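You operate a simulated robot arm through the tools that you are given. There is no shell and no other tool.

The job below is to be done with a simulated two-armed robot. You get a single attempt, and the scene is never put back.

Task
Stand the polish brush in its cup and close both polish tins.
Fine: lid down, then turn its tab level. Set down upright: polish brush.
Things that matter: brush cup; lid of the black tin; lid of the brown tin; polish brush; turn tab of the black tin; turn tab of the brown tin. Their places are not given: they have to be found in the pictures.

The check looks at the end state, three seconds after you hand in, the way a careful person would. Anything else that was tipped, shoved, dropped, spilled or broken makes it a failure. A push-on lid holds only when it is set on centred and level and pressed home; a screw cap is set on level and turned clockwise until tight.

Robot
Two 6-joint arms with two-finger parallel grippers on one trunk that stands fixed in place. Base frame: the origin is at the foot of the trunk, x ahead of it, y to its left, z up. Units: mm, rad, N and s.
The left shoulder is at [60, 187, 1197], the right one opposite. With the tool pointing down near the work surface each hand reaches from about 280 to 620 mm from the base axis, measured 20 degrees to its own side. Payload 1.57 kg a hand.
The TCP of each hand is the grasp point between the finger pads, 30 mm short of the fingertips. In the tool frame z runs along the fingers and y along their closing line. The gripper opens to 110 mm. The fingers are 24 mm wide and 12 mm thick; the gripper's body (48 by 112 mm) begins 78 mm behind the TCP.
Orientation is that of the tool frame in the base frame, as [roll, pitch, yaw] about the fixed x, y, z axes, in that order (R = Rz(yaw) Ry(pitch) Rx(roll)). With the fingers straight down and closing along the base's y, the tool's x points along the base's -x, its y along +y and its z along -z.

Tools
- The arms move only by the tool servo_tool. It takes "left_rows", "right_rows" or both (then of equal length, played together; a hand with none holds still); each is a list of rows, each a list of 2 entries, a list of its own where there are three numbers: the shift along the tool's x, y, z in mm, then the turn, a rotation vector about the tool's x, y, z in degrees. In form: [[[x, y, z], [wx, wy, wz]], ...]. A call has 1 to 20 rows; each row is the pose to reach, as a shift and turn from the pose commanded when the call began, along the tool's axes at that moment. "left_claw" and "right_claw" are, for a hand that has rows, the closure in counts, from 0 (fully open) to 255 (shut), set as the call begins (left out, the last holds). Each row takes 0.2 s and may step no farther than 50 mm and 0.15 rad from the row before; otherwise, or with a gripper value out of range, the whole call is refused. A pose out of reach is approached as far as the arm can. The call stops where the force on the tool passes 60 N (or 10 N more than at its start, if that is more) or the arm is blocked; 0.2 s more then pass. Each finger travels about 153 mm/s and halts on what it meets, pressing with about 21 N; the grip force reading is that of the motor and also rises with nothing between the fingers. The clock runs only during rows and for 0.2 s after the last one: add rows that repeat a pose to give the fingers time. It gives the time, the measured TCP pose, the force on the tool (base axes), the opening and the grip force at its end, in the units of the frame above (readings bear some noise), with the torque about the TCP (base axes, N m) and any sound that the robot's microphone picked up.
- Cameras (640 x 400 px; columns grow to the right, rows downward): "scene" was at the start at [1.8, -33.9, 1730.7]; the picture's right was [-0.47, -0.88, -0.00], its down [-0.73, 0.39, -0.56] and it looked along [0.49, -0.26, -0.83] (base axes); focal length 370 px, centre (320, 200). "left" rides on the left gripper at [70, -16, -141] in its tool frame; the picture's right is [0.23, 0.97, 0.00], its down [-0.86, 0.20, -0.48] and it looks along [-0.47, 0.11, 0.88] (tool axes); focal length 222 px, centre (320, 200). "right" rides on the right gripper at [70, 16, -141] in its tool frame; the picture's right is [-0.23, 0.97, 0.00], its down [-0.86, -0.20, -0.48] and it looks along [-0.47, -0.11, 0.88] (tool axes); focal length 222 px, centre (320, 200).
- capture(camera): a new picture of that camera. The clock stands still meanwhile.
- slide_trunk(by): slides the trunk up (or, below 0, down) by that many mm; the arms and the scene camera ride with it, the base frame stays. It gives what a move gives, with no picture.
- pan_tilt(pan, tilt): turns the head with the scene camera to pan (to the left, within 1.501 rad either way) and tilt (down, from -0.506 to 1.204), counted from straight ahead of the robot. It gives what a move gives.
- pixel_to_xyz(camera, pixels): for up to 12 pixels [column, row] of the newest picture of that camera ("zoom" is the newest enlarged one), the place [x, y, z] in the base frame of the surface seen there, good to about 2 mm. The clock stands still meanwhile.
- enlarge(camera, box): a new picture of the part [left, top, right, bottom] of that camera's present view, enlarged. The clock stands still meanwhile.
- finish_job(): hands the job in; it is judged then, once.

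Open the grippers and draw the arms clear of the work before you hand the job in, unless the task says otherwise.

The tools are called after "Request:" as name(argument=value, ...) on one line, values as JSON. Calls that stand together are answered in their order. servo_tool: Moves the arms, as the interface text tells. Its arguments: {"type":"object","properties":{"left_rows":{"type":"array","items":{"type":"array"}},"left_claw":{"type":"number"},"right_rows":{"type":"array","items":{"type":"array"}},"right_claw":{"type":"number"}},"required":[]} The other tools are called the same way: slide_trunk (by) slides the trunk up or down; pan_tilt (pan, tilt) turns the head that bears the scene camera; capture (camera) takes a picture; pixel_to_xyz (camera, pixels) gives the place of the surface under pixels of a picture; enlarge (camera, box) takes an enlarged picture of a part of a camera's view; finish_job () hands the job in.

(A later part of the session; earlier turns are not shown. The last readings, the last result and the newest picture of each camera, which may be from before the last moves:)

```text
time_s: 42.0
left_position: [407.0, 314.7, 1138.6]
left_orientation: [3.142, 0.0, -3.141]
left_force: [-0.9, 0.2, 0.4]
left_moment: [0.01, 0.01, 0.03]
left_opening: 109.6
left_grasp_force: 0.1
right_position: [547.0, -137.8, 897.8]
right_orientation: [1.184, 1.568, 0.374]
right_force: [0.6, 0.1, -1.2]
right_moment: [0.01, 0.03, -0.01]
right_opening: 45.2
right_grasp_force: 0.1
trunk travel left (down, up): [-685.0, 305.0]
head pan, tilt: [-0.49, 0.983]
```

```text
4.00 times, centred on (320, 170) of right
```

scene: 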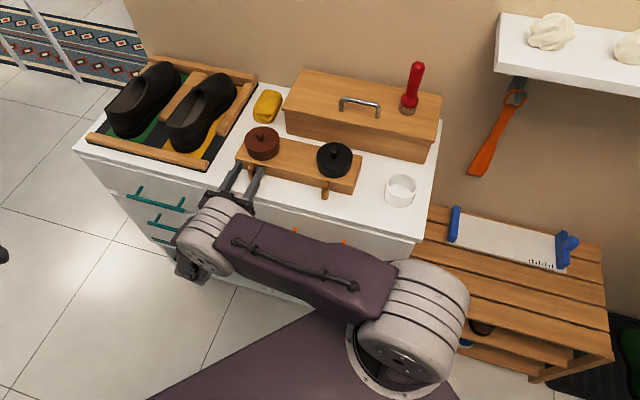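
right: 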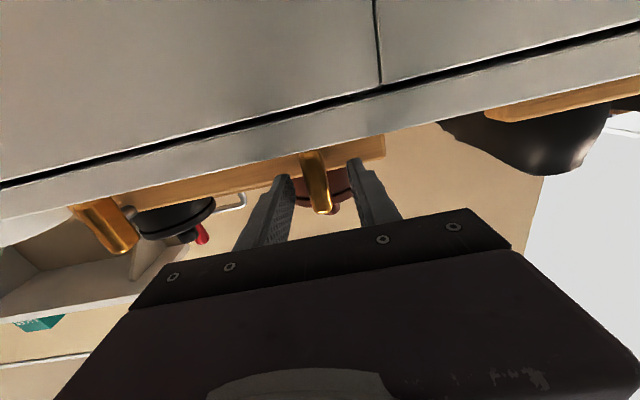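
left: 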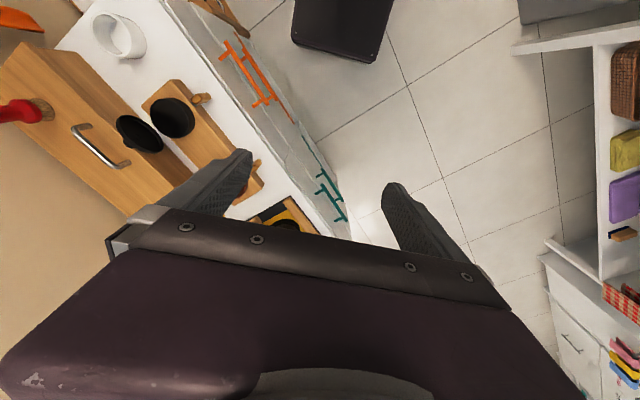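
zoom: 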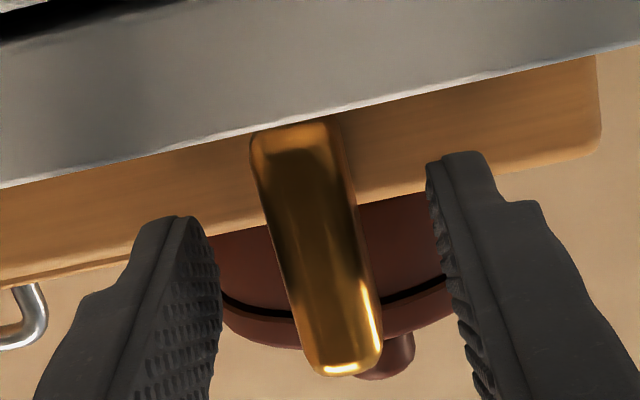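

Centred again (a≈-289.4, z≈897.8). I close the gripper and then turn the other way (negative about the tool axis) in a first small step.

Request:
servo_tool(right_rows=[[[0, 0, 0], [-1.4, 0, 0]], [[0, 0, 0], [-1.4, 0, 0]], [[0, 0, 0], [-1.4, 0, 0]]], right_claw=255)

Request:
servo_tool(right_rows=[[[0, 0, 0], [0, 0, -3]], [[0, 0, 0], [0, 0, -6]], [[0, 0, 0], [0, 0, -9]], [[0, 0, 0], [0, 0, -12]]])

Request:
enlarge(camera="scene", box=[200, 140, 296, 200])

```text
time_s: 42.8
left_position: [408.3, 316.0, 1138.5]
left_orientation: [3.142, 0.001, -3.141]
left_force: [0.1, 0.3, 0.6]
left_moment: [0.0, -0.01, -0.02]
left_opening: 110.0
left_grasp_force: 0.2
right_position: [546.8, -137.6, 897.8]
right_orientation: [0.793, 1.567, 0.006]
right_force: [4.5, 0.9, 4.4]
right_moment: [-0.47, -0.09, 0.11]
right_opening: 15.8
right_grasp_force: 31.7
trunk travel left (down, up): [-685.0, 305.0]
head pan, tilt: [-0.49, 0.983]
```

```text
time_s: 43.8
left_position: [408.5, 316.4, 1137.7]
left_orientation: [3.141, 0.0, -3.139]
left_force: [-0.3, 0.2, 0.0]
left_moment: [0.01, 0.01, 0.0]
left_opening: 110.1
left_grasp_force: 0.1
right_position: [547.6, -137.0, 898.3]
right_orientation: [-1.57, 1.361, -2.355]
right_force: [3.8, 2.2, -3.6]
right_moment: [-0.27, -0.33, 0.25]
right_opening: 16.0
right_grasp_force: 31.4
trunk travel left (down, up): [-685.0, 305.0]
head pan, tilt: [-0.49, 0.983]
```

```text
6.67 times, centred on (248, 170) of scene
```

zoom: 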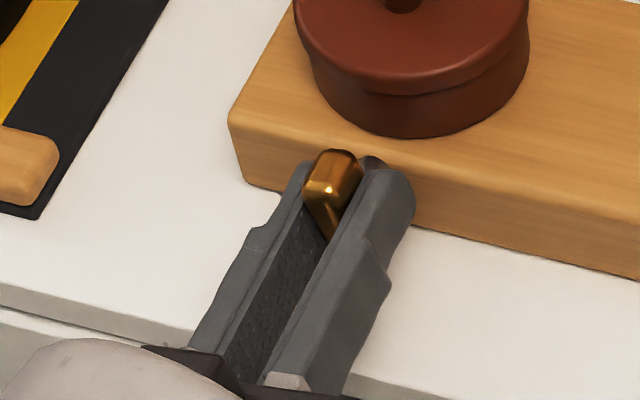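

The tab now turns with the hand freely (opening steady at 16 mm, small forces). I continue turning another 40°.

Request:
servo_tool(right_rows=[[[0, 0, 0], [0, 0, -5]], [[0, 0, 0], [0, 0, -10]], [[0, 0, 0], [0, 0, -15]], [[0, 0, 0], [0, 0, -20]], [[0, 0, 0], [0, 0, -25]], [[0, 0, 0], [0, 0, -30]], [[0, 0, 0], [0, 0, -35]], [[0, 0, 0], [0, 0, -40]]])

Request:
enlarge(camera="scene", box=[200, 140, 296, 200])

```text
time_s: 45.6
left_position: [411.0, 318.0, 1136.4]
left_orientation: [3.142, 0.0, -3.139]
left_force: [0.2, 0.0, 1.1]
left_moment: [-0.01, 0.02, -0.01]
left_opening: 110.2
left_grasp_force: 0.1
right_position: [549.8, -135.3, 897.3]
right_orientation: [-1.572, 0.659, -2.354]
right_force: [5.7, 16.1, -16.7]
right_moment: [0.19, 0.1, -0.27]
right_opening: 15.9
right_grasp_force: 31.1
trunk travel left (down, up): [-685.0, 305.0]
head pan, tilt: [-0.49, 0.983]
```

```text
6.67 times, centred on (248, 170) of scene
```

zoom: 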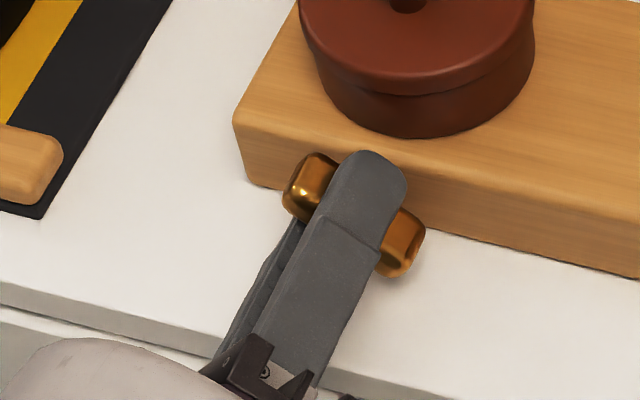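

The tab has followed to about 52°; a small side load shows the pivot is ~4 mm lower than my grip centre. I correct for that while turning the remaining 38°.

Request:
servo_tool(right_rows=[[[-1.7, 3.8, 0], [0, 0, 0]], [[-1.7, 4.2, 0], [0, 0, -5]], [[-1.6, 4.5, 0], [0, 0, -10]], [[-1.5, 4.9, 0], [0, 0, -15]], [[-1.4, 5.2, 0], [0, 0, -20]], [[-1.3, 5.6, 0], [0, 0, -25]], [[-1.2, 5.9, 0], [0, 0, -30]], [[-1, 6.3, 0], [0, 0, -35]], [[-0.9, 6.4, 0], [0, 0, -37.8]], [[-0.9, 6.4, 0], [0, 0, -37.8]]])

Request:
enlarge(camera="scene", box=[200, 140, 296, 200])

Request:
capture(camera="right")

```text
time_s: 47.8
left_position: [406.4, 315.1, 1138.5]
left_orientation: [-3.141, 0.001, -3.14]
left_force: [-0.7, 0.6, 0.1]
left_moment: [-0.02, -0.01, 0.06]
left_opening: 109.9
left_grasp_force: 0.0
right_position: [549.0, -134.5, 894.8]
right_orientation: [-1.566, 0.008, -2.359]
right_force: [-7.4, -1.6, -1.6]
right_moment: [0.31, 0.32, -1.05]
right_opening: 16.1
right_grasp_force: 31.3
trunk travel left (down, up): [-685.0, 305.0]
head pan, tilt: [-0.49, 0.983]
```

```text
6.67 times, centred on (248, 170) of scene
```

zoom: 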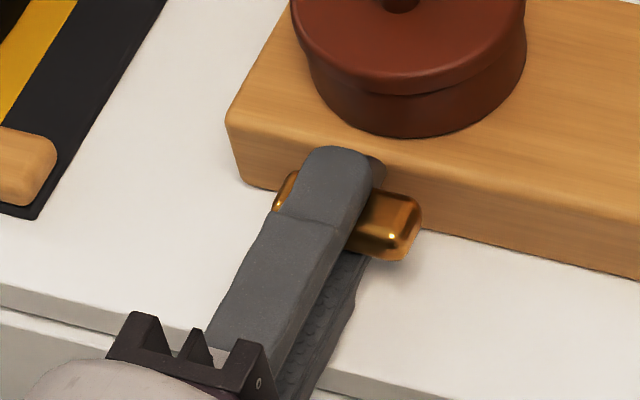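

```text
taken
```

right: 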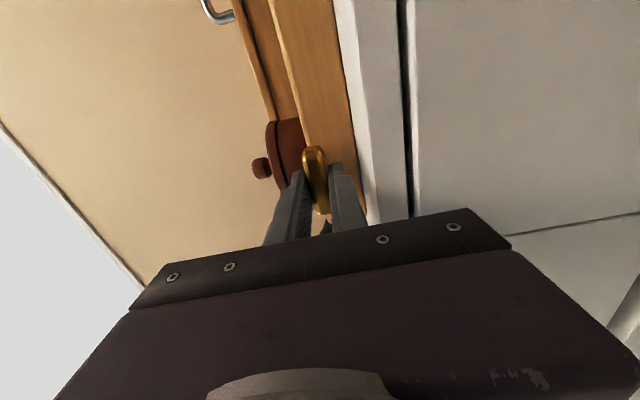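

The tab now looks level (hand roll within 0.5° of 90°, no residual moment). I open only to ~26 mm so the lower finger stays above the counter, then back straight out.

Request:
servo_tool(right_rows=[[[0, 0, 0], [0, 0, 0]], [[0, 0, 0], [0, 0, 0]]], right_claw=195)

Request:
servo_tool(right_rows=[[[0, 0, -10], [0, 0, 0]], [[0, 0, -25], [0, 0, 0]], [[0, 0, -50], [0, 0, 0]], [[0, 0, -80], [0, 0, 0]]])

Request:
enlarge(camera="scene", box=[200, 140, 296, 200])

Request:
capture(camera="right")

```text
time_s: 48.4
left_position: [406.8, 315.0, 1138.0]
left_orientation: [-3.14, -0.002, -3.141]
left_force: [-0.6, 0.0, -0.4]
left_moment: [0.01, -0.01, -0.02]
left_opening: 110.4
left_grasp_force: 0.1
right_position: [551.3, -133.0, 893.9]
right_orientation: [-1.569, 0.006, -2.356]
right_force: [-0.2, 0.1, -0.5]
right_moment: [0.03, -0.01, 0.01]
right_opening: 25.9
right_grasp_force: 0.1
trunk travel left (down, up): [-685.0, 305.0]
head pan, tilt: [-0.49, 0.983]
```

```text
time_s: 49.4
left_position: [405.7, 316.0, 1139.1]
left_orientation: [-3.141, 0.002, 3.141]
left_force: [-0.3, 1.2, 0.1]
left_moment: [-0.03, -0.04, -0.03]
left_opening: 110.0
left_grasp_force: 0.0
right_position: [493.9, -78.4, 894.2]
right_orientation: [-1.567, 0.007, -2.356]
right_force: [-0.5, 0.0, 0.0]
right_moment: [-0.01, 0.01, 0.02]
right_opening: 25.9
right_grasp_force: 0.1
trunk travel left (down, up): [-685.0, 305.0]
head pan, tilt: [-0.49, 0.983]
```

```text
6.67 times, centred on (248, 170) of scene
```

zoom: 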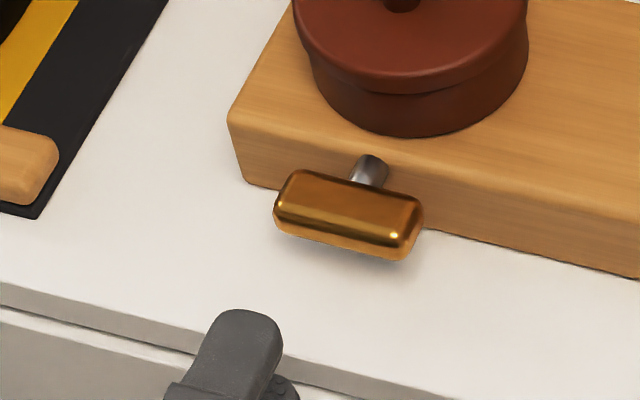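

```text
taken
```

right: 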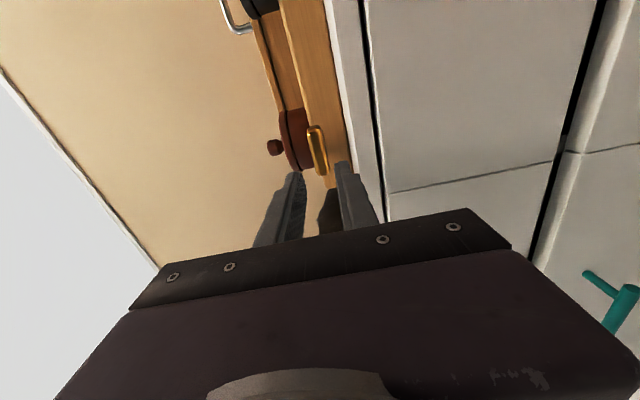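

The brown tab lies level on its shaft. I verify by measuring its top at both ends, and the lid's height at several points.

Request:
pixel_to_xyz(camera="zoom", pixels=[[295, 190], [310, 190], [350, 198], [395, 212], [410, 210], [370, 165], [310, 20], [500, 30], [380, 60], [285, 215], [400, 240], [330, 190]])

Request:
enlarge(camera="scene", box=[230, 110, 374, 200])

Request:
pixel_to_xyz(camera="zoom", pixels=[[80, 130], [205, 140], [140, 185], [110, 85], [180, 95], [390, 200], [525, 205], [455, 260], [430, 155], [500, 160], [470, 180], [145, 110]])

```text
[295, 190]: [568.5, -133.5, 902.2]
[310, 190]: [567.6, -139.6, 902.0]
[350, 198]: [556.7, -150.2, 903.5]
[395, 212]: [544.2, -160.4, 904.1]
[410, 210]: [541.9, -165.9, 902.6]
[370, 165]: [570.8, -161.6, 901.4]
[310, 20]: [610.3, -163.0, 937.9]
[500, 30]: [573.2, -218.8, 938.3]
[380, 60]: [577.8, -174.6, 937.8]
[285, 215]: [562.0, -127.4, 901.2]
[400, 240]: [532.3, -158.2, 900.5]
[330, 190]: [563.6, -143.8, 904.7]
```

```text
4.44 times, centred on (302, 155) of scene
```

zoom: 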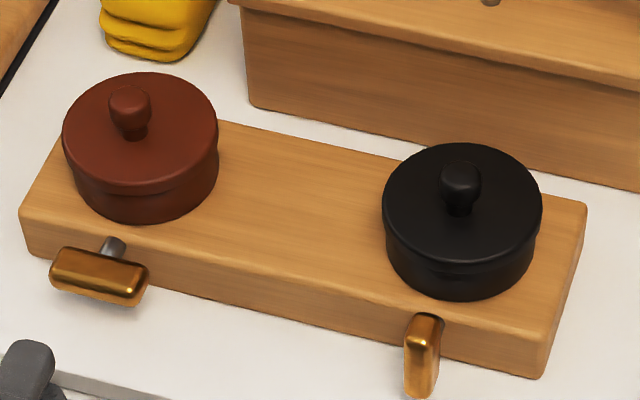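

```text
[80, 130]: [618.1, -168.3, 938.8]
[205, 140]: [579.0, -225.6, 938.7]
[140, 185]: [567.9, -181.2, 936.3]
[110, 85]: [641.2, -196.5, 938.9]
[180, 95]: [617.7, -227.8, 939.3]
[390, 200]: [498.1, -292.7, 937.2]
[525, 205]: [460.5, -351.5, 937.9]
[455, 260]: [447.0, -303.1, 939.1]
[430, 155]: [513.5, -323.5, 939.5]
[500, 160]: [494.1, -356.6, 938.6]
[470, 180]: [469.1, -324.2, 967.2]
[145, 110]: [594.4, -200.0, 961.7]
```

Both lids sit level at z≈938 and the brown tab is level (z≈902 at both ends). Now I slide the hand along the rack to the black tab (+183 mm along tool x), staying in front of the counter.

Request:
servo_tool(right_rows=[[[40, 0, 0], [0, 0, 0]], [[80, 0, 0], [0, 0, 0]], [[120, 0, 0], [0, 0, 0]], [[150, 0, 0], [0, 0, 0]], [[183, 0, 0], [0, 0, 0]], [[183, 0, 0], [0, 0, 0]]])

Request:
capture(camera="scene")

Request:
capture(camera="right")

```text
time_s: 50.8
left_position: [407.8, 315.1, 1138.1]
left_orientation: [3.14, 0.001, -3.139]
left_force: [0.5, -0.1, -0.3]
left_moment: [-0.02, 0.0, 0.0]
left_opening: 110.1
left_grasp_force: 0.1
right_position: [365.4, -205.6, 892.6]
right_orientation: [-1.571, 0.007, -2.357]
right_force: [0.1, -0.3, 0.1]
right_moment: [0.01, -0.02, -0.04]
right_opening: 25.9
right_grasp_force: 0.1
trunk travel left (down, up): [-685.0, 305.0]
head pan, tilt: [-0.49, 0.983]
```

```text
taken
```

scene: 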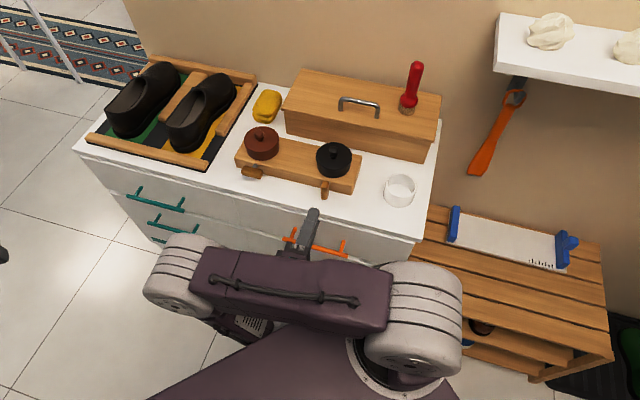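

```text
taken
```

right: 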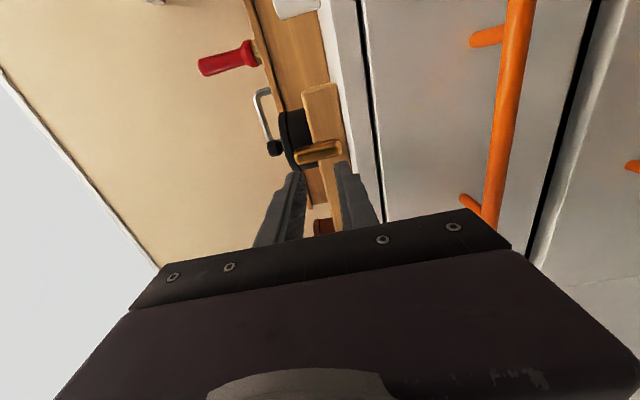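

Reached a≈-113, b≈-404 with the black tab ahead. I roll the hand back +82° so the fingers close along the rack, checking for the limit.

Request:
servo_tool(right_rows=[[[0, 0, 0], [0, 0, 8]], [[0, 0, 0], [0, 0, 16]], [[0, 0, 0], [0, 0, 24]], [[0, 0, 0], [0, 0, 32]], [[0, 0, 0], [0, 0, 40]], [[0, 0, 0], [0, 0, 48]], [[0, 0, 0], [0, 0, 56]], [[0, 0, 0], [0, 0, 64]], [[0, 0, 0], [0, 0, 72]], [[0, 0, 0], [0, 0, 80]]])

```text
time_s: 53.0
left_position: [408.0, 314.4, 1138.0]
left_orientation: [-3.141, 0.0, -3.14]
left_force: [0.7, -0.5, -0.1]
left_moment: [-0.02, 0.02, 0.0]
left_opening: 110.0
left_grasp_force: 0.1
right_position: [431.7, -129.4, 883.8]
right_orientation: [-1.559, 1.39, -2.358]
right_force: [-1.3, 1.0, -0.4]
right_moment: [0.0, -0.01, 0.02]
right_opening: 25.8
right_grasp_force: 0.1
right hand out of reach, approached as far as the arm can: row 8, 9, 10
trunk travel left (down, up): [-685.0, 305.0]
head pan, tilt: [-0.49, 0.983]
```

The roll limit made the hand drift; at this place about -35° is the most it allows. Because the tab turns easily, I will grip it with the pads inclined ~42° (closing aligns the tab) and then finish the turn. I go back in front of the black tab with roll ≈ -42°, opening to 55 mm.

Request:
servo_tool(right_rows=[[[0, 0, 0], [0, 0, -8]], [[2, -26, 2], [0, 0, -16]], [[4, -52, 4], [0, 0, -24]], [[6, -78, 5.5], [0, 0, -32]], [[7.7, -103, 7], [0, 0, -32]], [[7.7, -103, 7], [0, 0, -32]]], right_claw=128)

Request:
capture(camera="right")

Request:
enlarge(camera="scene", box=[260, 150, 388, 230])

```text
time_s: 54.4
left_position: [406.9, 314.7, 1138.1]
left_orientation: [-3.141, -0.001, -3.14]
left_force: [0.6, -0.6, 0.3]
left_moment: [0.02, 0.03, -0.02]
left_opening: 110.0
left_grasp_force: 0.2
right_position: [363.9, -206.3, 896.4]
right_orientation: [-1.568, 0.843, -2.356]
right_force: [0.9, 0.5, 0.3]
right_moment: [-0.01, -0.02, 0.01]
right_opening: 54.9
right_grasp_force: 0.0
trunk travel left (down, up): [-685.0, 305.0]
head pan, tilt: [-0.49, 0.983]
```

```text
taken
```

right: 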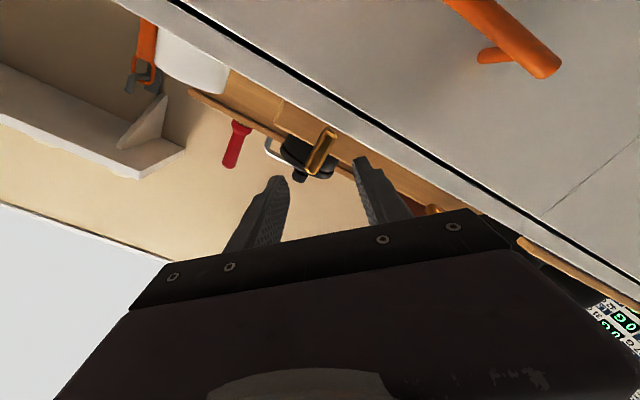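

```text
5.00 times, centred on (324, 190) of scene
```

zoom: 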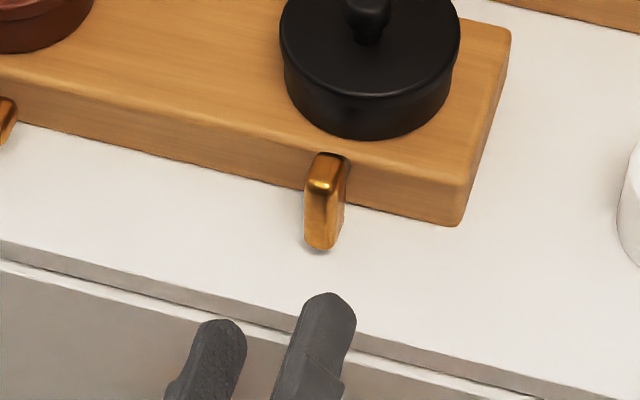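

In front of the black tab with roll ≈ -42°, TCP (363.9,-206.3,896). I narrow the opening to 50 mm (keeps the lower finger off the counter) and advance 81 mm around the tab in slow steps.

Request:
servo_tool(right_rows=[[[-0.5, 0, 20], [0, 0, 0]], [[-0.5, 0, 40], [0, 0, 0]], [[-0.5, 0, 52], [0, 0, 0]]], right_claw=139)

Request:
enlarge(camera="right", box=[240, 110, 400, 210])

Request:
enlarge(camera="scene", box=[260, 150, 388, 230])

```text
time_s: 55.2
left_position: [407.2, 314.6, 1138.8]
left_orientation: [-3.141, -0.001, -3.14]
left_force: [-0.4, 0.4, 0.4]
left_moment: [-0.01, 0.0, 0.0]
left_opening: 110.1
left_grasp_force: 0.1
right_position: [401.4, -242.0, 897.5]
right_orientation: [-1.569, 0.847, -2.355]
right_force: [-0.9, -0.1, 0.5]
right_moment: [0.01, -0.01, 0.02]
right_opening: 50.1
right_grasp_force: 0.1
trunk travel left (down, up): [-685.0, 305.0]
head pan, tilt: [-0.49, 0.983]
```

```text
4.00 times, centred on (320, 160) of right
```

zoom: 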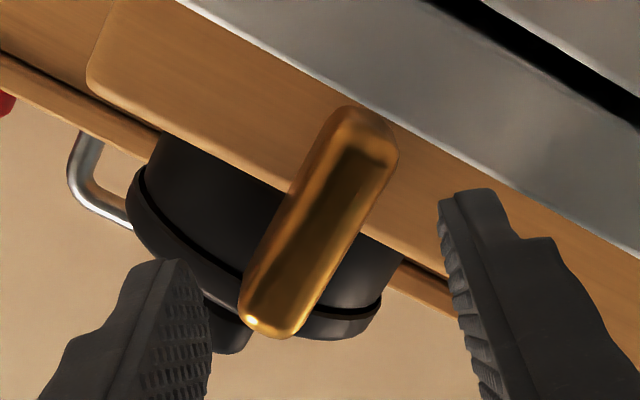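

```text
5.00 times, centred on (324, 190) of scene
```

zoom: 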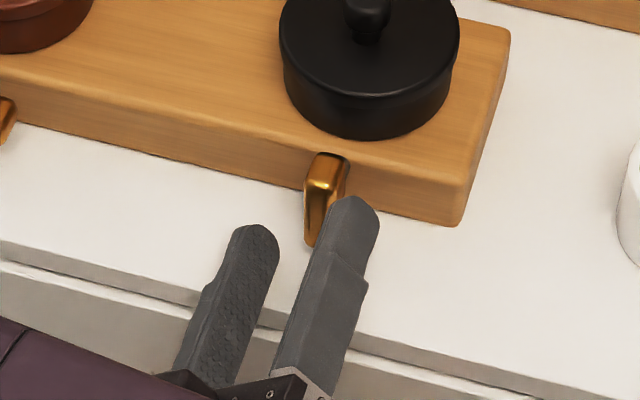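

Tips are at the tab's front plane and the tab lies between the fingers. I advance the remaining 29 mm slowly.

Request:
servo_tool(right_rows=[[[0.8, -0.8, 7], [0, 0, 0]], [[0.8, -0.8, 14], [0, 0, 0]], [[0.8, -0.8, 21], [0, 0, 0]], [[0.8, -0.8, 29], [0, 0, 0]], [[0.8, -0.8, 29], [0, 0, 0]]])

Request:
enlarge(camera="right", box=[240, 110, 400, 210])

Request:
enlarge(camera="scene", box=[260, 150, 388, 230])

```text
time_s: 56.4
left_position: [406.8, 316.9, 1139.7]
left_orientation: [3.141, 0.0, -3.139]
left_force: [-0.3, 0.0, 0.6]
left_moment: [0.0, -0.02, 0.02]
left_opening: 110.3
left_grasp_force: 0.1
right_position: [421.2, -262.0, 897.4]
right_orientation: [-1.568, 0.845, -2.354]
right_force: [-0.8, 0.6, -0.3]
right_moment: [0.0, -0.01, -0.01]
right_opening: 50.0
right_grasp_force: 0.0
trunk travel left (down, up): [-685.0, 305.0]
head pan, tilt: [-0.49, 0.983]
```

```text
4.00 times, centred on (320, 160) of right
```

zoom: 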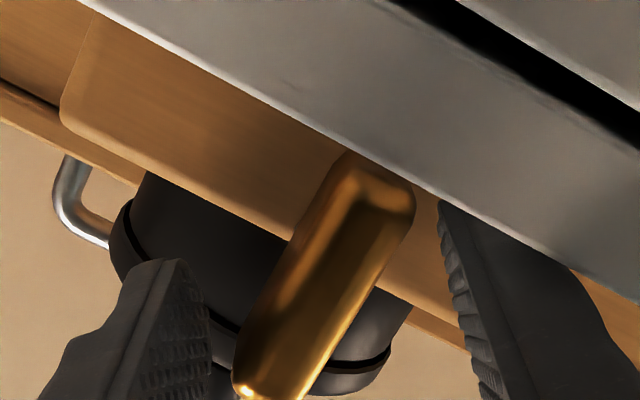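

```text
5.00 times, centred on (324, 190) of scene
```

zoom: 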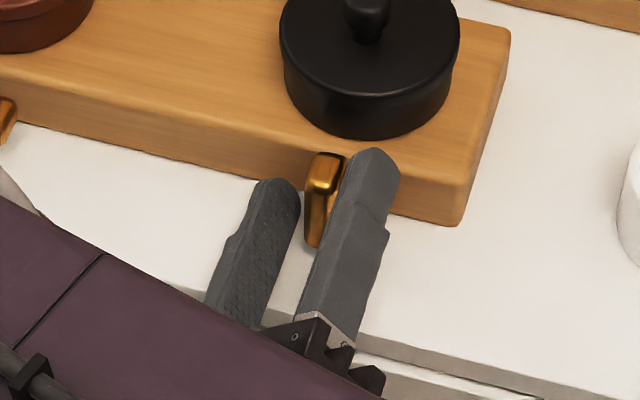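

The tab is between the pads without contact. I close partway (to ~32 mm) and check that the tab starts aligning.

Request:
servo_tool(right_rows=[[[0, 0, 0], [0, 0, 0]], [[0, 0, 0], [0, 0, 0]]], right_claw=180)

Request:
enlarge(camera="right", box=[240, 110, 400, 210])

Request:
enlarge(camera="scene", box=[260, 150, 388, 230])

```text
time_s: 57.0
left_position: [407.9, 315.9, 1137.9]
left_orientation: [-3.141, 0.0, -3.141]
left_force: [-0.7, -0.7, 0.0]
left_moment: [0.01, -0.01, 0.04]
left_opening: 110.0
left_grasp_force: 0.0
right_position: [420.9, -263.2, 896.2]
right_orientation: [-1.57, 0.845, -2.355]
right_force: [0.0, 0.0, 0.4]
right_moment: [0.0, 0.01, -0.01]
right_opening: 32.5
right_grasp_force: 0.0
trunk travel left (down, up): [-685.0, 305.0]
head pan, tilt: [-0.49, 0.983]
```

```text
4.00 times, centred on (320, 160) of right
```

zoom: 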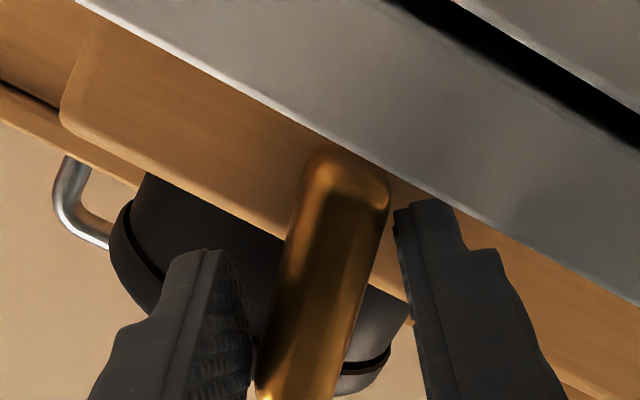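

```text
5.00 times, centred on (324, 190) of scene
```

zoom: 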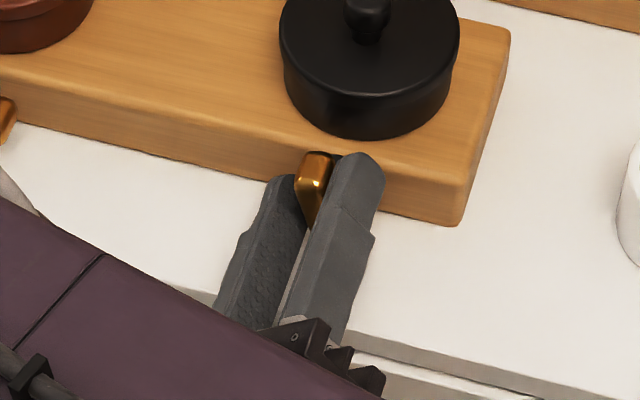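

The tab has begun turning (its top moved left) with no force building up. I close fully to align it with the pads.

Request:
servo_tool(right_rows=[[[0, 0, 0], [0, 0, 0]], [[0, 0, 0], [0, 0, 0]], [[0, 0, 0], [0, 0, 0]]], right_claw=255)

Request:
enlarge(camera="scene", box=[260, 150, 388, 230])

```text
time_s: 57.8
left_position: [407.7, 315.8, 1139.2]
left_orientation: [-3.141, 0.001, -3.141]
left_force: [0.5, 0.3, 0.2]
left_moment: [-0.03, -0.04, 0.0]
left_opening: 110.0
left_grasp_force: 0.0
right_position: [421.7, -262.3, 895.5]
right_orientation: [-1.57, 0.843, -2.356]
right_force: [-2.4, 2.4, -6.9]
right_moment: [-0.02, -0.06, 0.24]
right_opening: 15.9
right_grasp_force: 31.9
trunk travel left (down, up): [-685.0, 305.0]
head pan, tilt: [-0.49, 0.983]
```

```text
5.00 times, centred on (324, 190) of scene
```

zoom: 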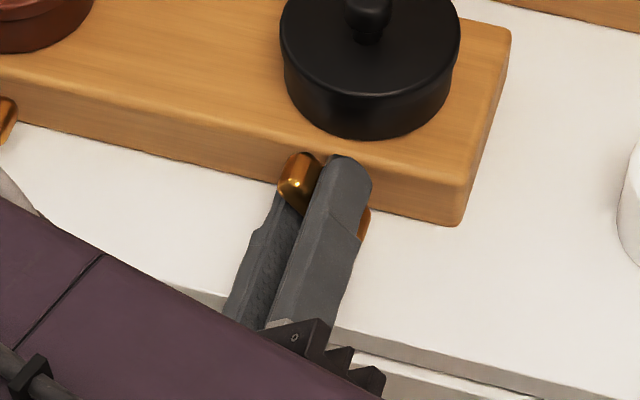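

The tab is aligned at ~42° in the grip. I turn the remaining 48.3° with a small downward correction.

Request:
servo_tool(right_rows=[[[0.1, 0.2, 0], [0, 0, -5]], [[0.2, 0.4, 0], [0, 0, -10]], [[0.3, 0.6, 0], [0, 0, -15]], [[0.4, 0.8, 0], [0, 0, -20]], [[0.5, 1, 0], [0, 0, -25]], [[0.6, 1.2, 0], [0, 0, -30]], [[0.7, 1.4, 0], [0, 0, -35]], [[0.8, 1.6, 0], [0, 0, -40]], [[0.9, 1.8, 0], [0, 0, -45]], [[1, 1.9, 0], [0, 0, -48.3]], [[1, 1.9, 0], [0, 0, -48.3]]])

Request:
enlarge(camera="scene", box=[260, 150, 388, 230])

```text
time_s: 60.2
left_position: [407.0, 318.4, 1137.0]
left_orientation: [-3.137, 0.0, -3.14]
left_force: [0.3, -0.4, -1.3]
left_moment: [0.0, 0.0, -0.01]
left_opening: 110.3
left_grasp_force: 0.0
right_position: [421.6, -262.8, 894.7]
right_orientation: [-1.571, -0.001, -2.356]
right_force: [-8.9, 18.8, -19.7]
right_moment: [0.56, 0.28, 0.39]
right_opening: 15.9
right_grasp_force: 31.2
trunk travel left (down, up): [-685.0, 305.0]
head pan, tilt: [-0.49, 0.983]
```

```text
5.00 times, centred on (324, 190) of scene
```

zoom: 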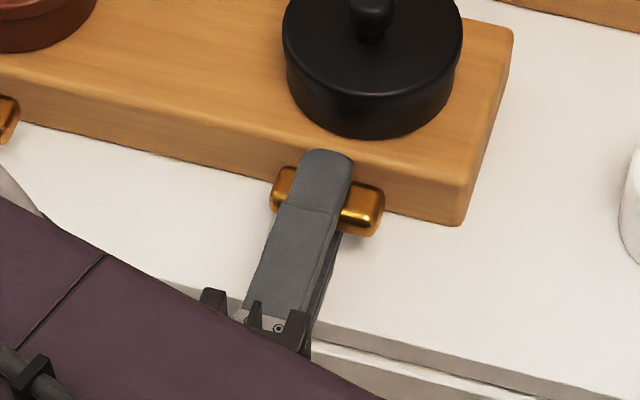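

The black tab is level in the grip with ~20 N residual load. I relieve it by easing the hand 2 mm down and 2 mm back before releasing.

Request:
servo_tool(right_rows=[[[0, 1, -1], [0, 0, 0]], [[0, 2, -2], [0, 0, 0]], [[0, 2, -2], [0, 0, 0]]])

```text
time_s: 61.0
left_position: [408.4, 315.5, 1138.7]
left_orientation: [-3.141, -0.002, -3.139]
left_force: [-0.1, -0.4, -0.1]
left_moment: [-0.02, 0.0, 0.01]
left_opening: 110.1
left_grasp_force: 0.0
right_position: [421.4, -263.3, 894.5]
right_orientation: [-1.564, 0.001, -2.357]
right_force: [17.6, -2.8, 15.8]
right_moment: [0.36, 0.39, 0.28]
right_opening: 15.6
right_grasp_force: 31.0
trunk travel left (down, up): [-685.0, 305.0]
head pan, tilt: [-0.49, 0.983]
```

Slightly overcorrected; I split the difference (1 mm back), then open to ~26 mm and withdraw.

Request:
servo_tool(right_rows=[[[0, -0.9, 0.9], [0, 0, 0]], [[0, -0.9, 0.9], [0, 0, 0]]])

Request:
servo_tool(right_rows=[[[0, 0, 0], [0, 0, 0]], [[0, 0, 0], [0, 0, 0]]], right_claw=195)

Request:
servo_tool(right_rows=[[[0, 0, -10], [0, 0, 0]], [[0, 0, -25], [0, 0, 0]], [[0, 0, -50], [0, 0, 0]], [[0, 0, -80], [0, 0, 0]]])

Request:
enlarge(camera="scene", box=[230, 110, 374, 200])

Request:
pixel_to_xyz(camera="zoom", pixels=[[60, 262], [100, 268], [140, 278], [385, 325], [410, 330], [440, 335], [460, 340], [375, 340], [465, 355], [420, 315], [110, 245], [470, 180]])

```text
time_s: 61.6
left_position: [408.9, 316.4, 1136.5]
left_orientation: [-3.139, 0.0, -3.141]
left_force: [0.0, -0.1, 0.0]
left_moment: [0.0, 0.03, 0.01]
left_opening: 110.1
left_grasp_force: 0.0
right_position: [421.0, -261.5, 894.5]
right_orientation: [-1.569, 0.0, -2.356]
right_force: [17.4, -0.2, 17.2]
right_moment: [0.2, 0.26, -0.61]
right_opening: 15.8
right_grasp_force: 31.4
trunk travel left (down, up): [-685.0, 305.0]
head pan, tilt: [-0.49, 0.983]
```

```text
time_s: 62.2
left_position: [408.6, 315.6, 1137.9]
left_orientation: [-3.141, 0.0, -3.139]
left_force: [-0.1, -0.8, -0.1]
left_moment: [-0.02, -0.02, -0.02]
left_opening: 109.9
left_grasp_force: 0.1
right_position: [420.4, -262.5, 893.4]
right_orientation: [-1.571, 0.0, -2.357]
right_force: [-0.2, 0.1, -0.3]
right_moment: [-0.01, 0.02, -0.01]
right_opening: 25.9
right_grasp_force: 0.0
trunk travel left (down, up): [-685.0, 305.0]
head pan, tilt: [-0.49, 0.983]
```

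```text
time_s: 63.2
left_position: [406.1, 316.9, 1139.1]
left_orientation: [-3.139, 0.001, -3.141]
left_force: [-1.2, 0.9, -0.6]
left_moment: [-0.03, 0.0, -0.01]
left_opening: 110.0
left_grasp_force: 0.0
right_position: [362.2, -205.6, 892.2]
right_orientation: [-1.569, 0.002, -2.356]
right_force: [0.3, -0.1, -0.1]
right_moment: [0.05, 0.02, 0.0]
right_opening: 25.8
right_grasp_force: 0.0
trunk travel left (down, up): [-685.0, 305.0]
head pan, tilt: [-0.49, 0.983]
```

```text
4.44 times, centred on (302, 155) of scene
```

zoom: 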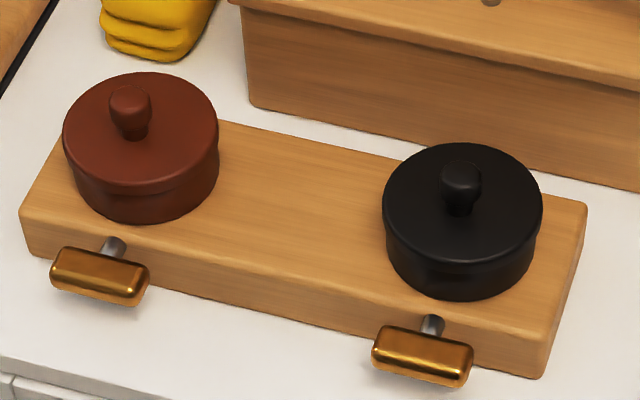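

```text
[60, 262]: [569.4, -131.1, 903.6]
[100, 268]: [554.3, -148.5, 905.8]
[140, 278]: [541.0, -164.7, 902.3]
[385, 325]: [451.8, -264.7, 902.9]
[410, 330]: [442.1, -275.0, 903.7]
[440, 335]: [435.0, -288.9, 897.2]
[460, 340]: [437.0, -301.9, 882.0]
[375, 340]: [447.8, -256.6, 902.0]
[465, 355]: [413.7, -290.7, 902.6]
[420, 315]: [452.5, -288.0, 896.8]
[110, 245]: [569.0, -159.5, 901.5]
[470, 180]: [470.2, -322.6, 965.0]
```

Both tabs are level (tops z≈902–904 at both ends) and the rack is unmoved. Next the brush: I raise the trunk back 140 mm with the hand clear in front of the counter.

Request:
slide_trunk(by=140)

Request:
servo_tool(right_rows=[[[0, 0, 0], [-8, 0, 0]], [[0, 0, 0], [-16, 0, 0]], [[0, 0, 0], [-24, 0, 0]], [[0, 0, 0], [-32, 0, 0]], [[0, 0, 0], [-40, 0, 0]], [[0, 0, 0], [-48, 0, 0]], [[0, 0, 0], [-56, 0, 0]], [[0, 0, 0], [-65, 0, 0]]])

Request:
capture(camera="scene")

```text
time_s: 64.8
left_position: [407.4, 316.5, 1277.6]
left_orientation: [3.141, 0.0, -3.139]
left_force: [0.5, 0.6, 0.9]
left_moment: [0.01, -0.02, -0.01]
left_opening: 110.0
left_grasp_force: 0.1
right_position: [362.8, -205.4, 1031.7]
right_orientation: [-1.571, 0.0, -2.357]
right_force: [-0.7, 0.7, -0.3]
right_moment: [0.02, 0.02, 0.01]
right_opening: 26.0
right_grasp_force: 0.0
trunk travel left (down, up): [-825.0, 165.0]
head pan, tilt: [-0.49, 0.983]
```

```text
refused: row 8 steps farther than a row can; nothing moved
```

```text
taken
```

scene: 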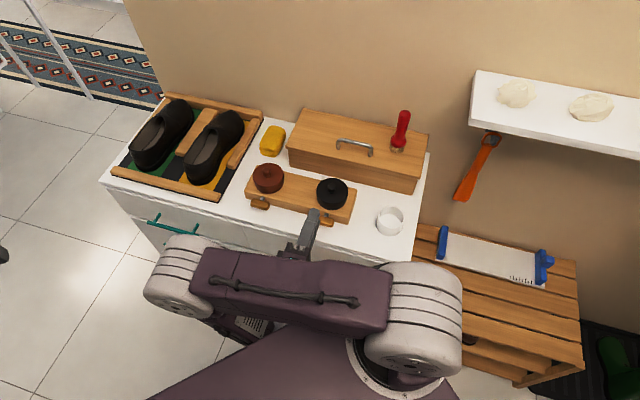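

One row was too large; I repeat the pitch-down in 8° rows.

Request:
servo_tool(right_rows=[[[0, 0, 0], [-8, 0, 0]], [[0, 0, 0], [-16, 0, 0]], [[0, 0, 0], [-24, 0, 0]], [[0, 0, 0], [-32, 0, 0]], [[0, 0, 0], [-40, 0, 0]], [[0, 0, 0], [-48, 0, 0]], [[0, 0, 0], [-56, 0, 0]], [[0, 0, 0], [-64, 0, 0]]])

Request:
capture(camera="scene")

```text
time_s: 66.7
left_position: [407.6, 314.6, 1279.1]
left_orientation: [-3.14, 0.001, -3.14]
left_force: [0.0, 0.0, 0.4]
left_moment: [0.03, 0.03, -0.01]
left_opening: 109.9
left_grasp_force: 0.1
right_position: [363.1, -205.9, 1031.9]
right_orientation: [-2.689, 0.004, -2.358]
right_force: [0.4, -0.8, -0.4]
right_moment: [-0.01, -0.01, 0.0]
right_opening: 25.8
right_grasp_force: 0.0
trunk travel left (down, up): [-825.0, 165.0]
head pan, tilt: [-0.49, 0.983]
```

```text
taken
```

scene: 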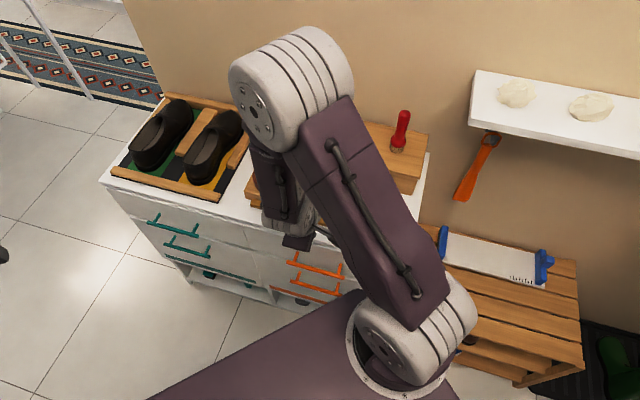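

The hand now points down with a 26° outward tilt. I roll it +90° so the fingers close horizontally, raising it 100 mm on the way.

Request:
servo_tool(right_rows=[[[0, -3.6, -7.5], [0, 0, 7.5]], [[0, -7.3, -15], [0, 0, 15]], [[0, -10.9, -22.5], [0, 0, 22.5]], [[0, -14.6, -30], [0, 0, 30]], [[0, -18.2, -37.5], [0, 0, 37.5]], [[0, -21.9, -45], [0, 0, 45]], [[0, -25.5, -52.5], [0, 0, 52.5]], [[0, -29.1, -60], [0, 0, 60]], [[0, -32.8, -67.5], [0, 0, 67.5]], [[0, -36.4, -75], [0, 0, 75]], [[0, -40, -82.5], [0, 0, 82.5]], [[0, -43.7, -90], [0, 0, 90]]], right_claw=110)

Request:
capture(camera="scene")

Request:
capture(camera="right")

```text
time_s: 69.2
left_position: [407.7, 315.8, 1278.6]
left_orientation: [-3.141, 0.0, -3.139]
left_force: [-0.2, -0.7, 0.9]
left_moment: [0.01, 0.01, 0.0]
left_opening: 110.2
left_grasp_force: 0.2
right_position: [363.3, -204.4, 1131.8]
right_orientation: [3.139, 0.454, 2.354]
right_force: [0.8, 0.7, 0.5]
right_moment: [-0.02, 0.0, -0.01]
right_opening: 62.6
right_grasp_force: 0.0
trunk travel left (down, up): [-825.0, 165.0]
head pan, tilt: [-0.49, 0.983]
```

```text
taken
```

scene: 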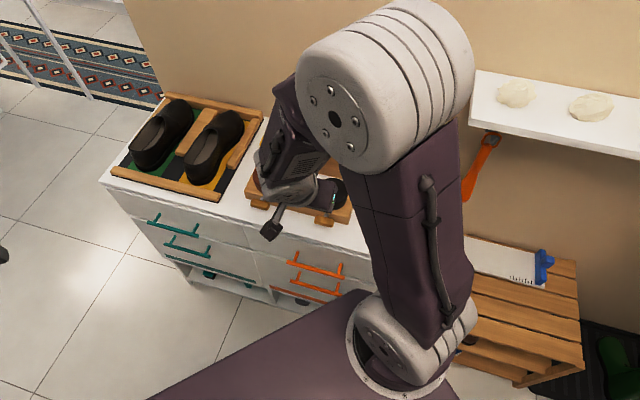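

```text
taken
```

right: 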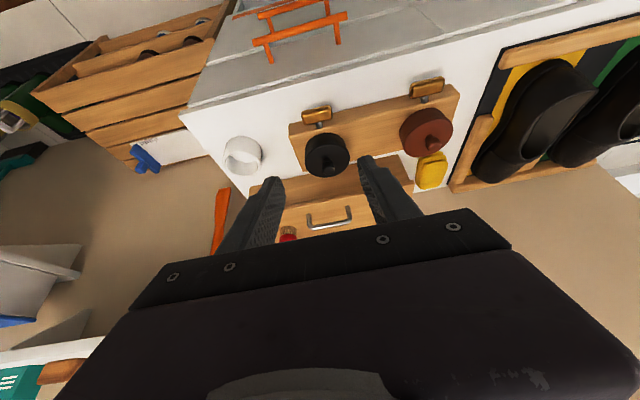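

The hand is tilted 26° with horizontal closing at z 1132. I move it above the brush (507,-541) at TCP z≈1150, fingertips above the handle's top (1095).

Request:
servo_tool(right_rows=[[[-34.8, -15.1, 14.8], [0, 0, 0]], [[-69.6, -30.1, 29.5], [0, 0, 0]], [[-104.5, -45.2, 44.3], [0, 0, 0]], [[-139.3, -60.3, 59.1], [0, 0, 0]], [[-174.1, -75.3, 73.8], [0, 0, 0]], [[-208.9, -90.4, 88.6], [0, 0, 0]], [[-243.8, -105.5, 103.4], [0, 0, 0]], [[-278.6, -120.5, 118.1], [0, 0, 0]], [[-313.4, -135.6, 132.9], [0, 0, 0]], [[-313.4, -135.6, 132.9], [0, 0, 0]]])

Request:
capture(camera="scene")

Request:
capture(camera="right")

```text
time_s: 71.5
left_position: [407.1, 316.3, 1279.0]
left_orientation: [3.141, -0.002, -3.139]
left_force: [-1.1, 0.1, -0.2]
left_moment: [-0.02, 0.02, 0.0]
left_opening: 109.9
left_grasp_force: 0.1
right_position: [508.3, -546.6, 1150.1]
right_orientation: [3.139, 0.456, 2.355]
right_force: [-0.3, 0.0, 0.1]
right_moment: [-0.03, 0.01, 0.0]
right_opening: 62.4
right_grasp_force: 0.0
trunk travel left (down, up): [-825.0, 165.0]
head pan, tilt: [-0.49, 0.983]
```

```text
taken
```

scene: 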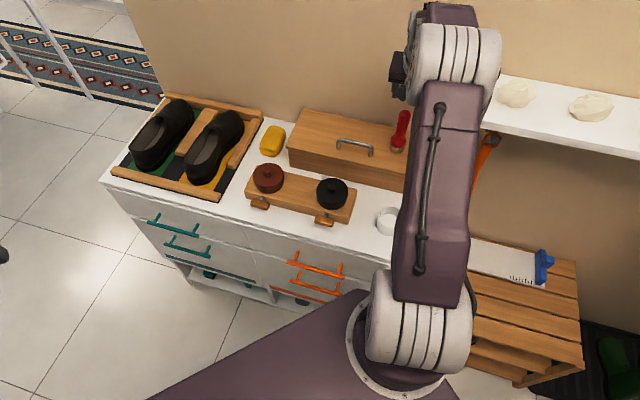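

```text
taken
```

right: 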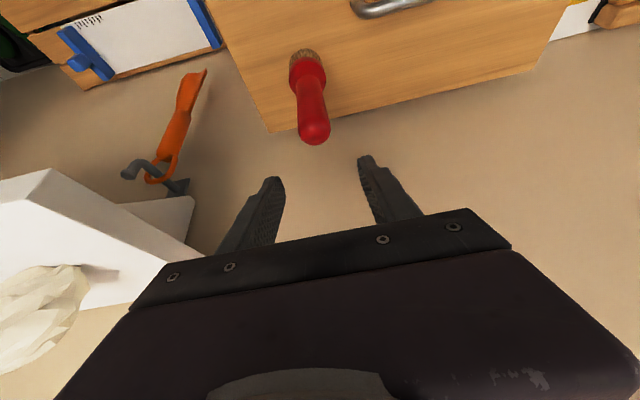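

The brush handle top is at (315,135) in the right view, between the fingers. I measure the brush axis and the nearby shelf edge.

Request:
enlarge(camera="right", box=[250, 30, 378, 150])

Request:
pixel_to_xyz(camera="zoom", pixels=[[345, 350], [345, 300], [300, 330], [385, 320], [330, 240], [300, 240], [365, 240], [320, 150], [270, 150], [370, 150], [310, 90], [345, 380]])

Request:
pixel_to_xyz(camera="right", pixels=[[50, 175], [180, 200], [180, 240], [60, 230], [130, 210], [130, 170], [180, 100], [60, 280]])

```text
3.33 times, centred on (314, 90) of right
```

zoom: 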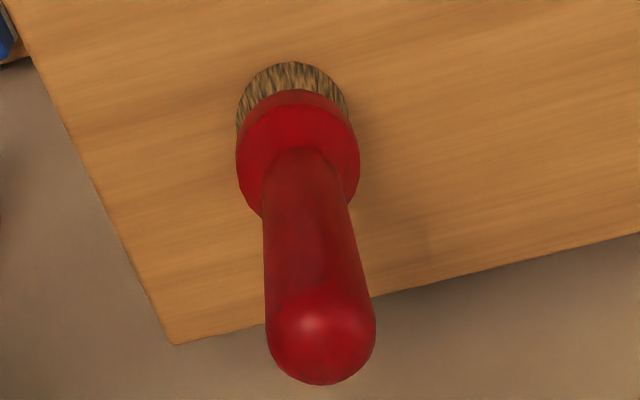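

```text
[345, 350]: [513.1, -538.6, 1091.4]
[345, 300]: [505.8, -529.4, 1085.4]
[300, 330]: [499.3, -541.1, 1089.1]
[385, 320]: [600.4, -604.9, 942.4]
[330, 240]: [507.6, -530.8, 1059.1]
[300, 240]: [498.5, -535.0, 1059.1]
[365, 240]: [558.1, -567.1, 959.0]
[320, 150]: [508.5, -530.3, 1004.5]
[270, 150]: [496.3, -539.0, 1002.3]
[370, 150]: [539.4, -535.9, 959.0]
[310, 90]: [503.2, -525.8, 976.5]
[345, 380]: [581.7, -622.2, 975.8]
```

```text
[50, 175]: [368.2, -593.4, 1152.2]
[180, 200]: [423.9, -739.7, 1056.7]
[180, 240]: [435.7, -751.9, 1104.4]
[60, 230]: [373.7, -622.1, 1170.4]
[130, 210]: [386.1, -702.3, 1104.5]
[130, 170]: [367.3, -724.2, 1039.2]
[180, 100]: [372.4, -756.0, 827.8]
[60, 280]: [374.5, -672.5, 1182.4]
```

Brush axis ≈(508.5,-543.5), handle radius ≈14; the shelf corner (368,-593) is well clear of the hand. I descend 95 mm with fingers open around the handle.

Request:
servo_tool(right_rows=[[[1.8, 2.3, -0.9], [0, 0, 0]], [[12.2, 2.3, 20.4], [0, 0, 0]], [[22.6, 2.3, 41.8], [0, 0, 0]], [[33, 2.3, 63.2], [0, 0, 0]], [[43.5, 2.3, 84.5], [0, 0, 0]], [[43.5, 2.3, 84.5], [0, 0, 0]]])

Request:
capture(camera="right")

Request:
enlarge(camera="scene", box=[340, 60, 452, 160])

```text
time_s: 72.8
left_position: [407.3, 315.7, 1278.2]
left_orientation: [3.14, 0.001, 3.141]
left_force: [0.1, -0.7, 0.1]
left_moment: [0.01, -0.02, -0.01]
left_opening: 109.8
left_grasp_force: 0.0
right_position: [510.3, -540.0, 1055.4]
right_orientation: [3.141, 0.456, 2.357]
right_force: [0.2, 0.0, 0.8]
right_moment: [0.01, -0.02, -0.02]
right_opening: 62.5
right_grasp_force: 0.2
trunk travel left (down, up): [-825.0, 165.0]
head pan, tilt: [-0.49, 0.983]
```

```text
taken
```

right: 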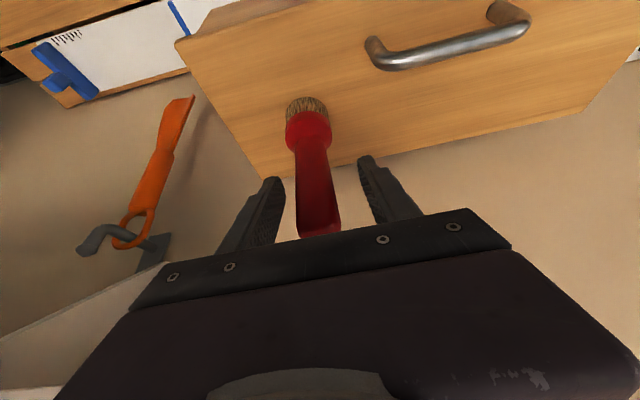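

```text
4.00 times, centred on (396, 110) of scene
```

zoom: 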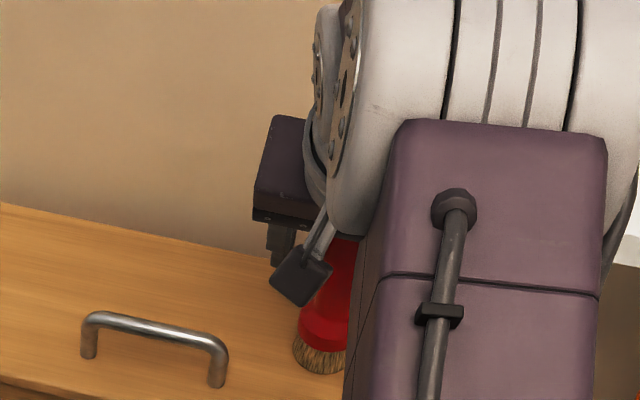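

The handle is between the fingers but about 4 mm nearer the left finger; I shift 4 mm that way and close on the handle.

Request:
servo_tool(right_rows=[[[0, -4, 0], [0, 0, 0]], [[0, -4, 0], [0, 0, 0]]])

Request:
servo_tool(right_rows=[[[0, 0, 0], [0, 0, 0]], [[0, 0, 0], [0, 0, 0]]], right_claw=175)

Request:
capture(camera="right")

```text
time_s: 73.5
left_position: [407.4, 314.7, 1277.5]
left_orientation: [3.14, 0.0, -3.14]
left_force: [0.7, -0.3, 0.8]
left_moment: [0.03, 0.0, -0.02]
left_opening: 110.1
left_grasp_force: 0.0
right_position: [507.3, -542.7, 1055.9]
right_orientation: [3.139, 0.455, 2.356]
right_force: [-0.6, 0.5, 0.8]
right_moment: [0.0, 0.02, 0.02]
right_opening: 62.6
right_grasp_force: 0.1
trunk travel left (down, up): [-825.0, 165.0]
head pan, tilt: [-0.49, 0.983]
```

```text
time_s: 74.0
left_position: [407.6, 314.7, 1278.5]
left_orientation: [-3.141, 0.0, -3.14]
left_force: [-0.6, 0.1, -0.1]
left_moment: [0.0, 0.05, 0.03]
left_opening: 110.1
left_grasp_force: 0.2
right_position: [507.2, -542.3, 1055.3]
right_orientation: [3.14, 0.456, 2.356]
right_force: [0.1, -0.9, 1.2]
right_moment: [0.0, -0.01, 0.0]
right_opening: 34.5
right_grasp_force: 0.0
trunk travel left (down, up): [-825.0, 165.0]
head pan, tilt: [-0.49, 0.983]
```

```text
taken
```

right: 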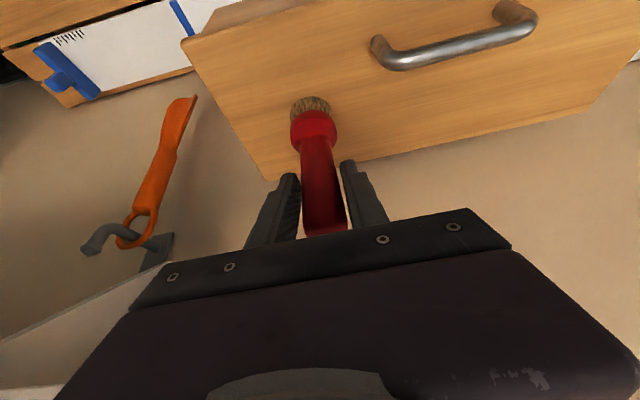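

The handle is centred between the nearly closed fingers (34.5 mm). I close fully to grip.

Request:
servo_tool(right_rows=[[[0, 0, 0], [0, 0, 0]], [[0, 0, 0], [0, 0, 0]], [[0, 0, 0], [0, 0, 0]]], right_claw=255)

Request:
capture(camera="right")

```text
time_s: 74.8
left_position: [406.1, 315.8, 1278.1]
left_orientation: [-3.141, -0.001, -3.139]
left_force: [0.0, 0.4, 0.1]
left_moment: [0.01, 0.0, -0.02]
left_opening: 110.1
left_grasp_force: 0.1
right_position: [506.9, -543.2, 1055.5]
right_orientation: [3.141, 0.456, 2.356]
right_force: [0.7, 0.7, 0.3]
right_moment: [0.02, 0.0, -0.01]
right_opening: 27.0
right_grasp_force: 21.1
trunk travel left (down, up): [-825.0, 165.0]
head pan, tilt: [-0.49, 0.983]
```

```text
taken
```

right: 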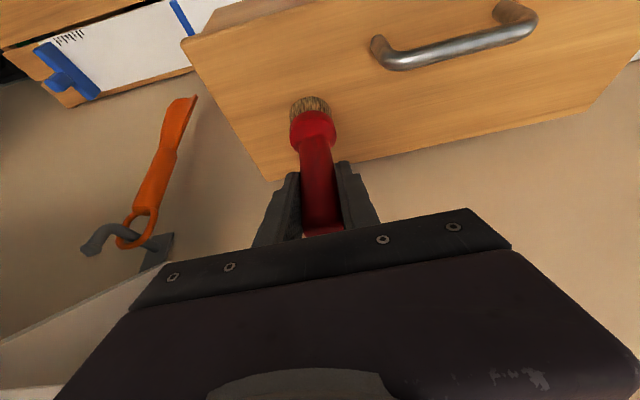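

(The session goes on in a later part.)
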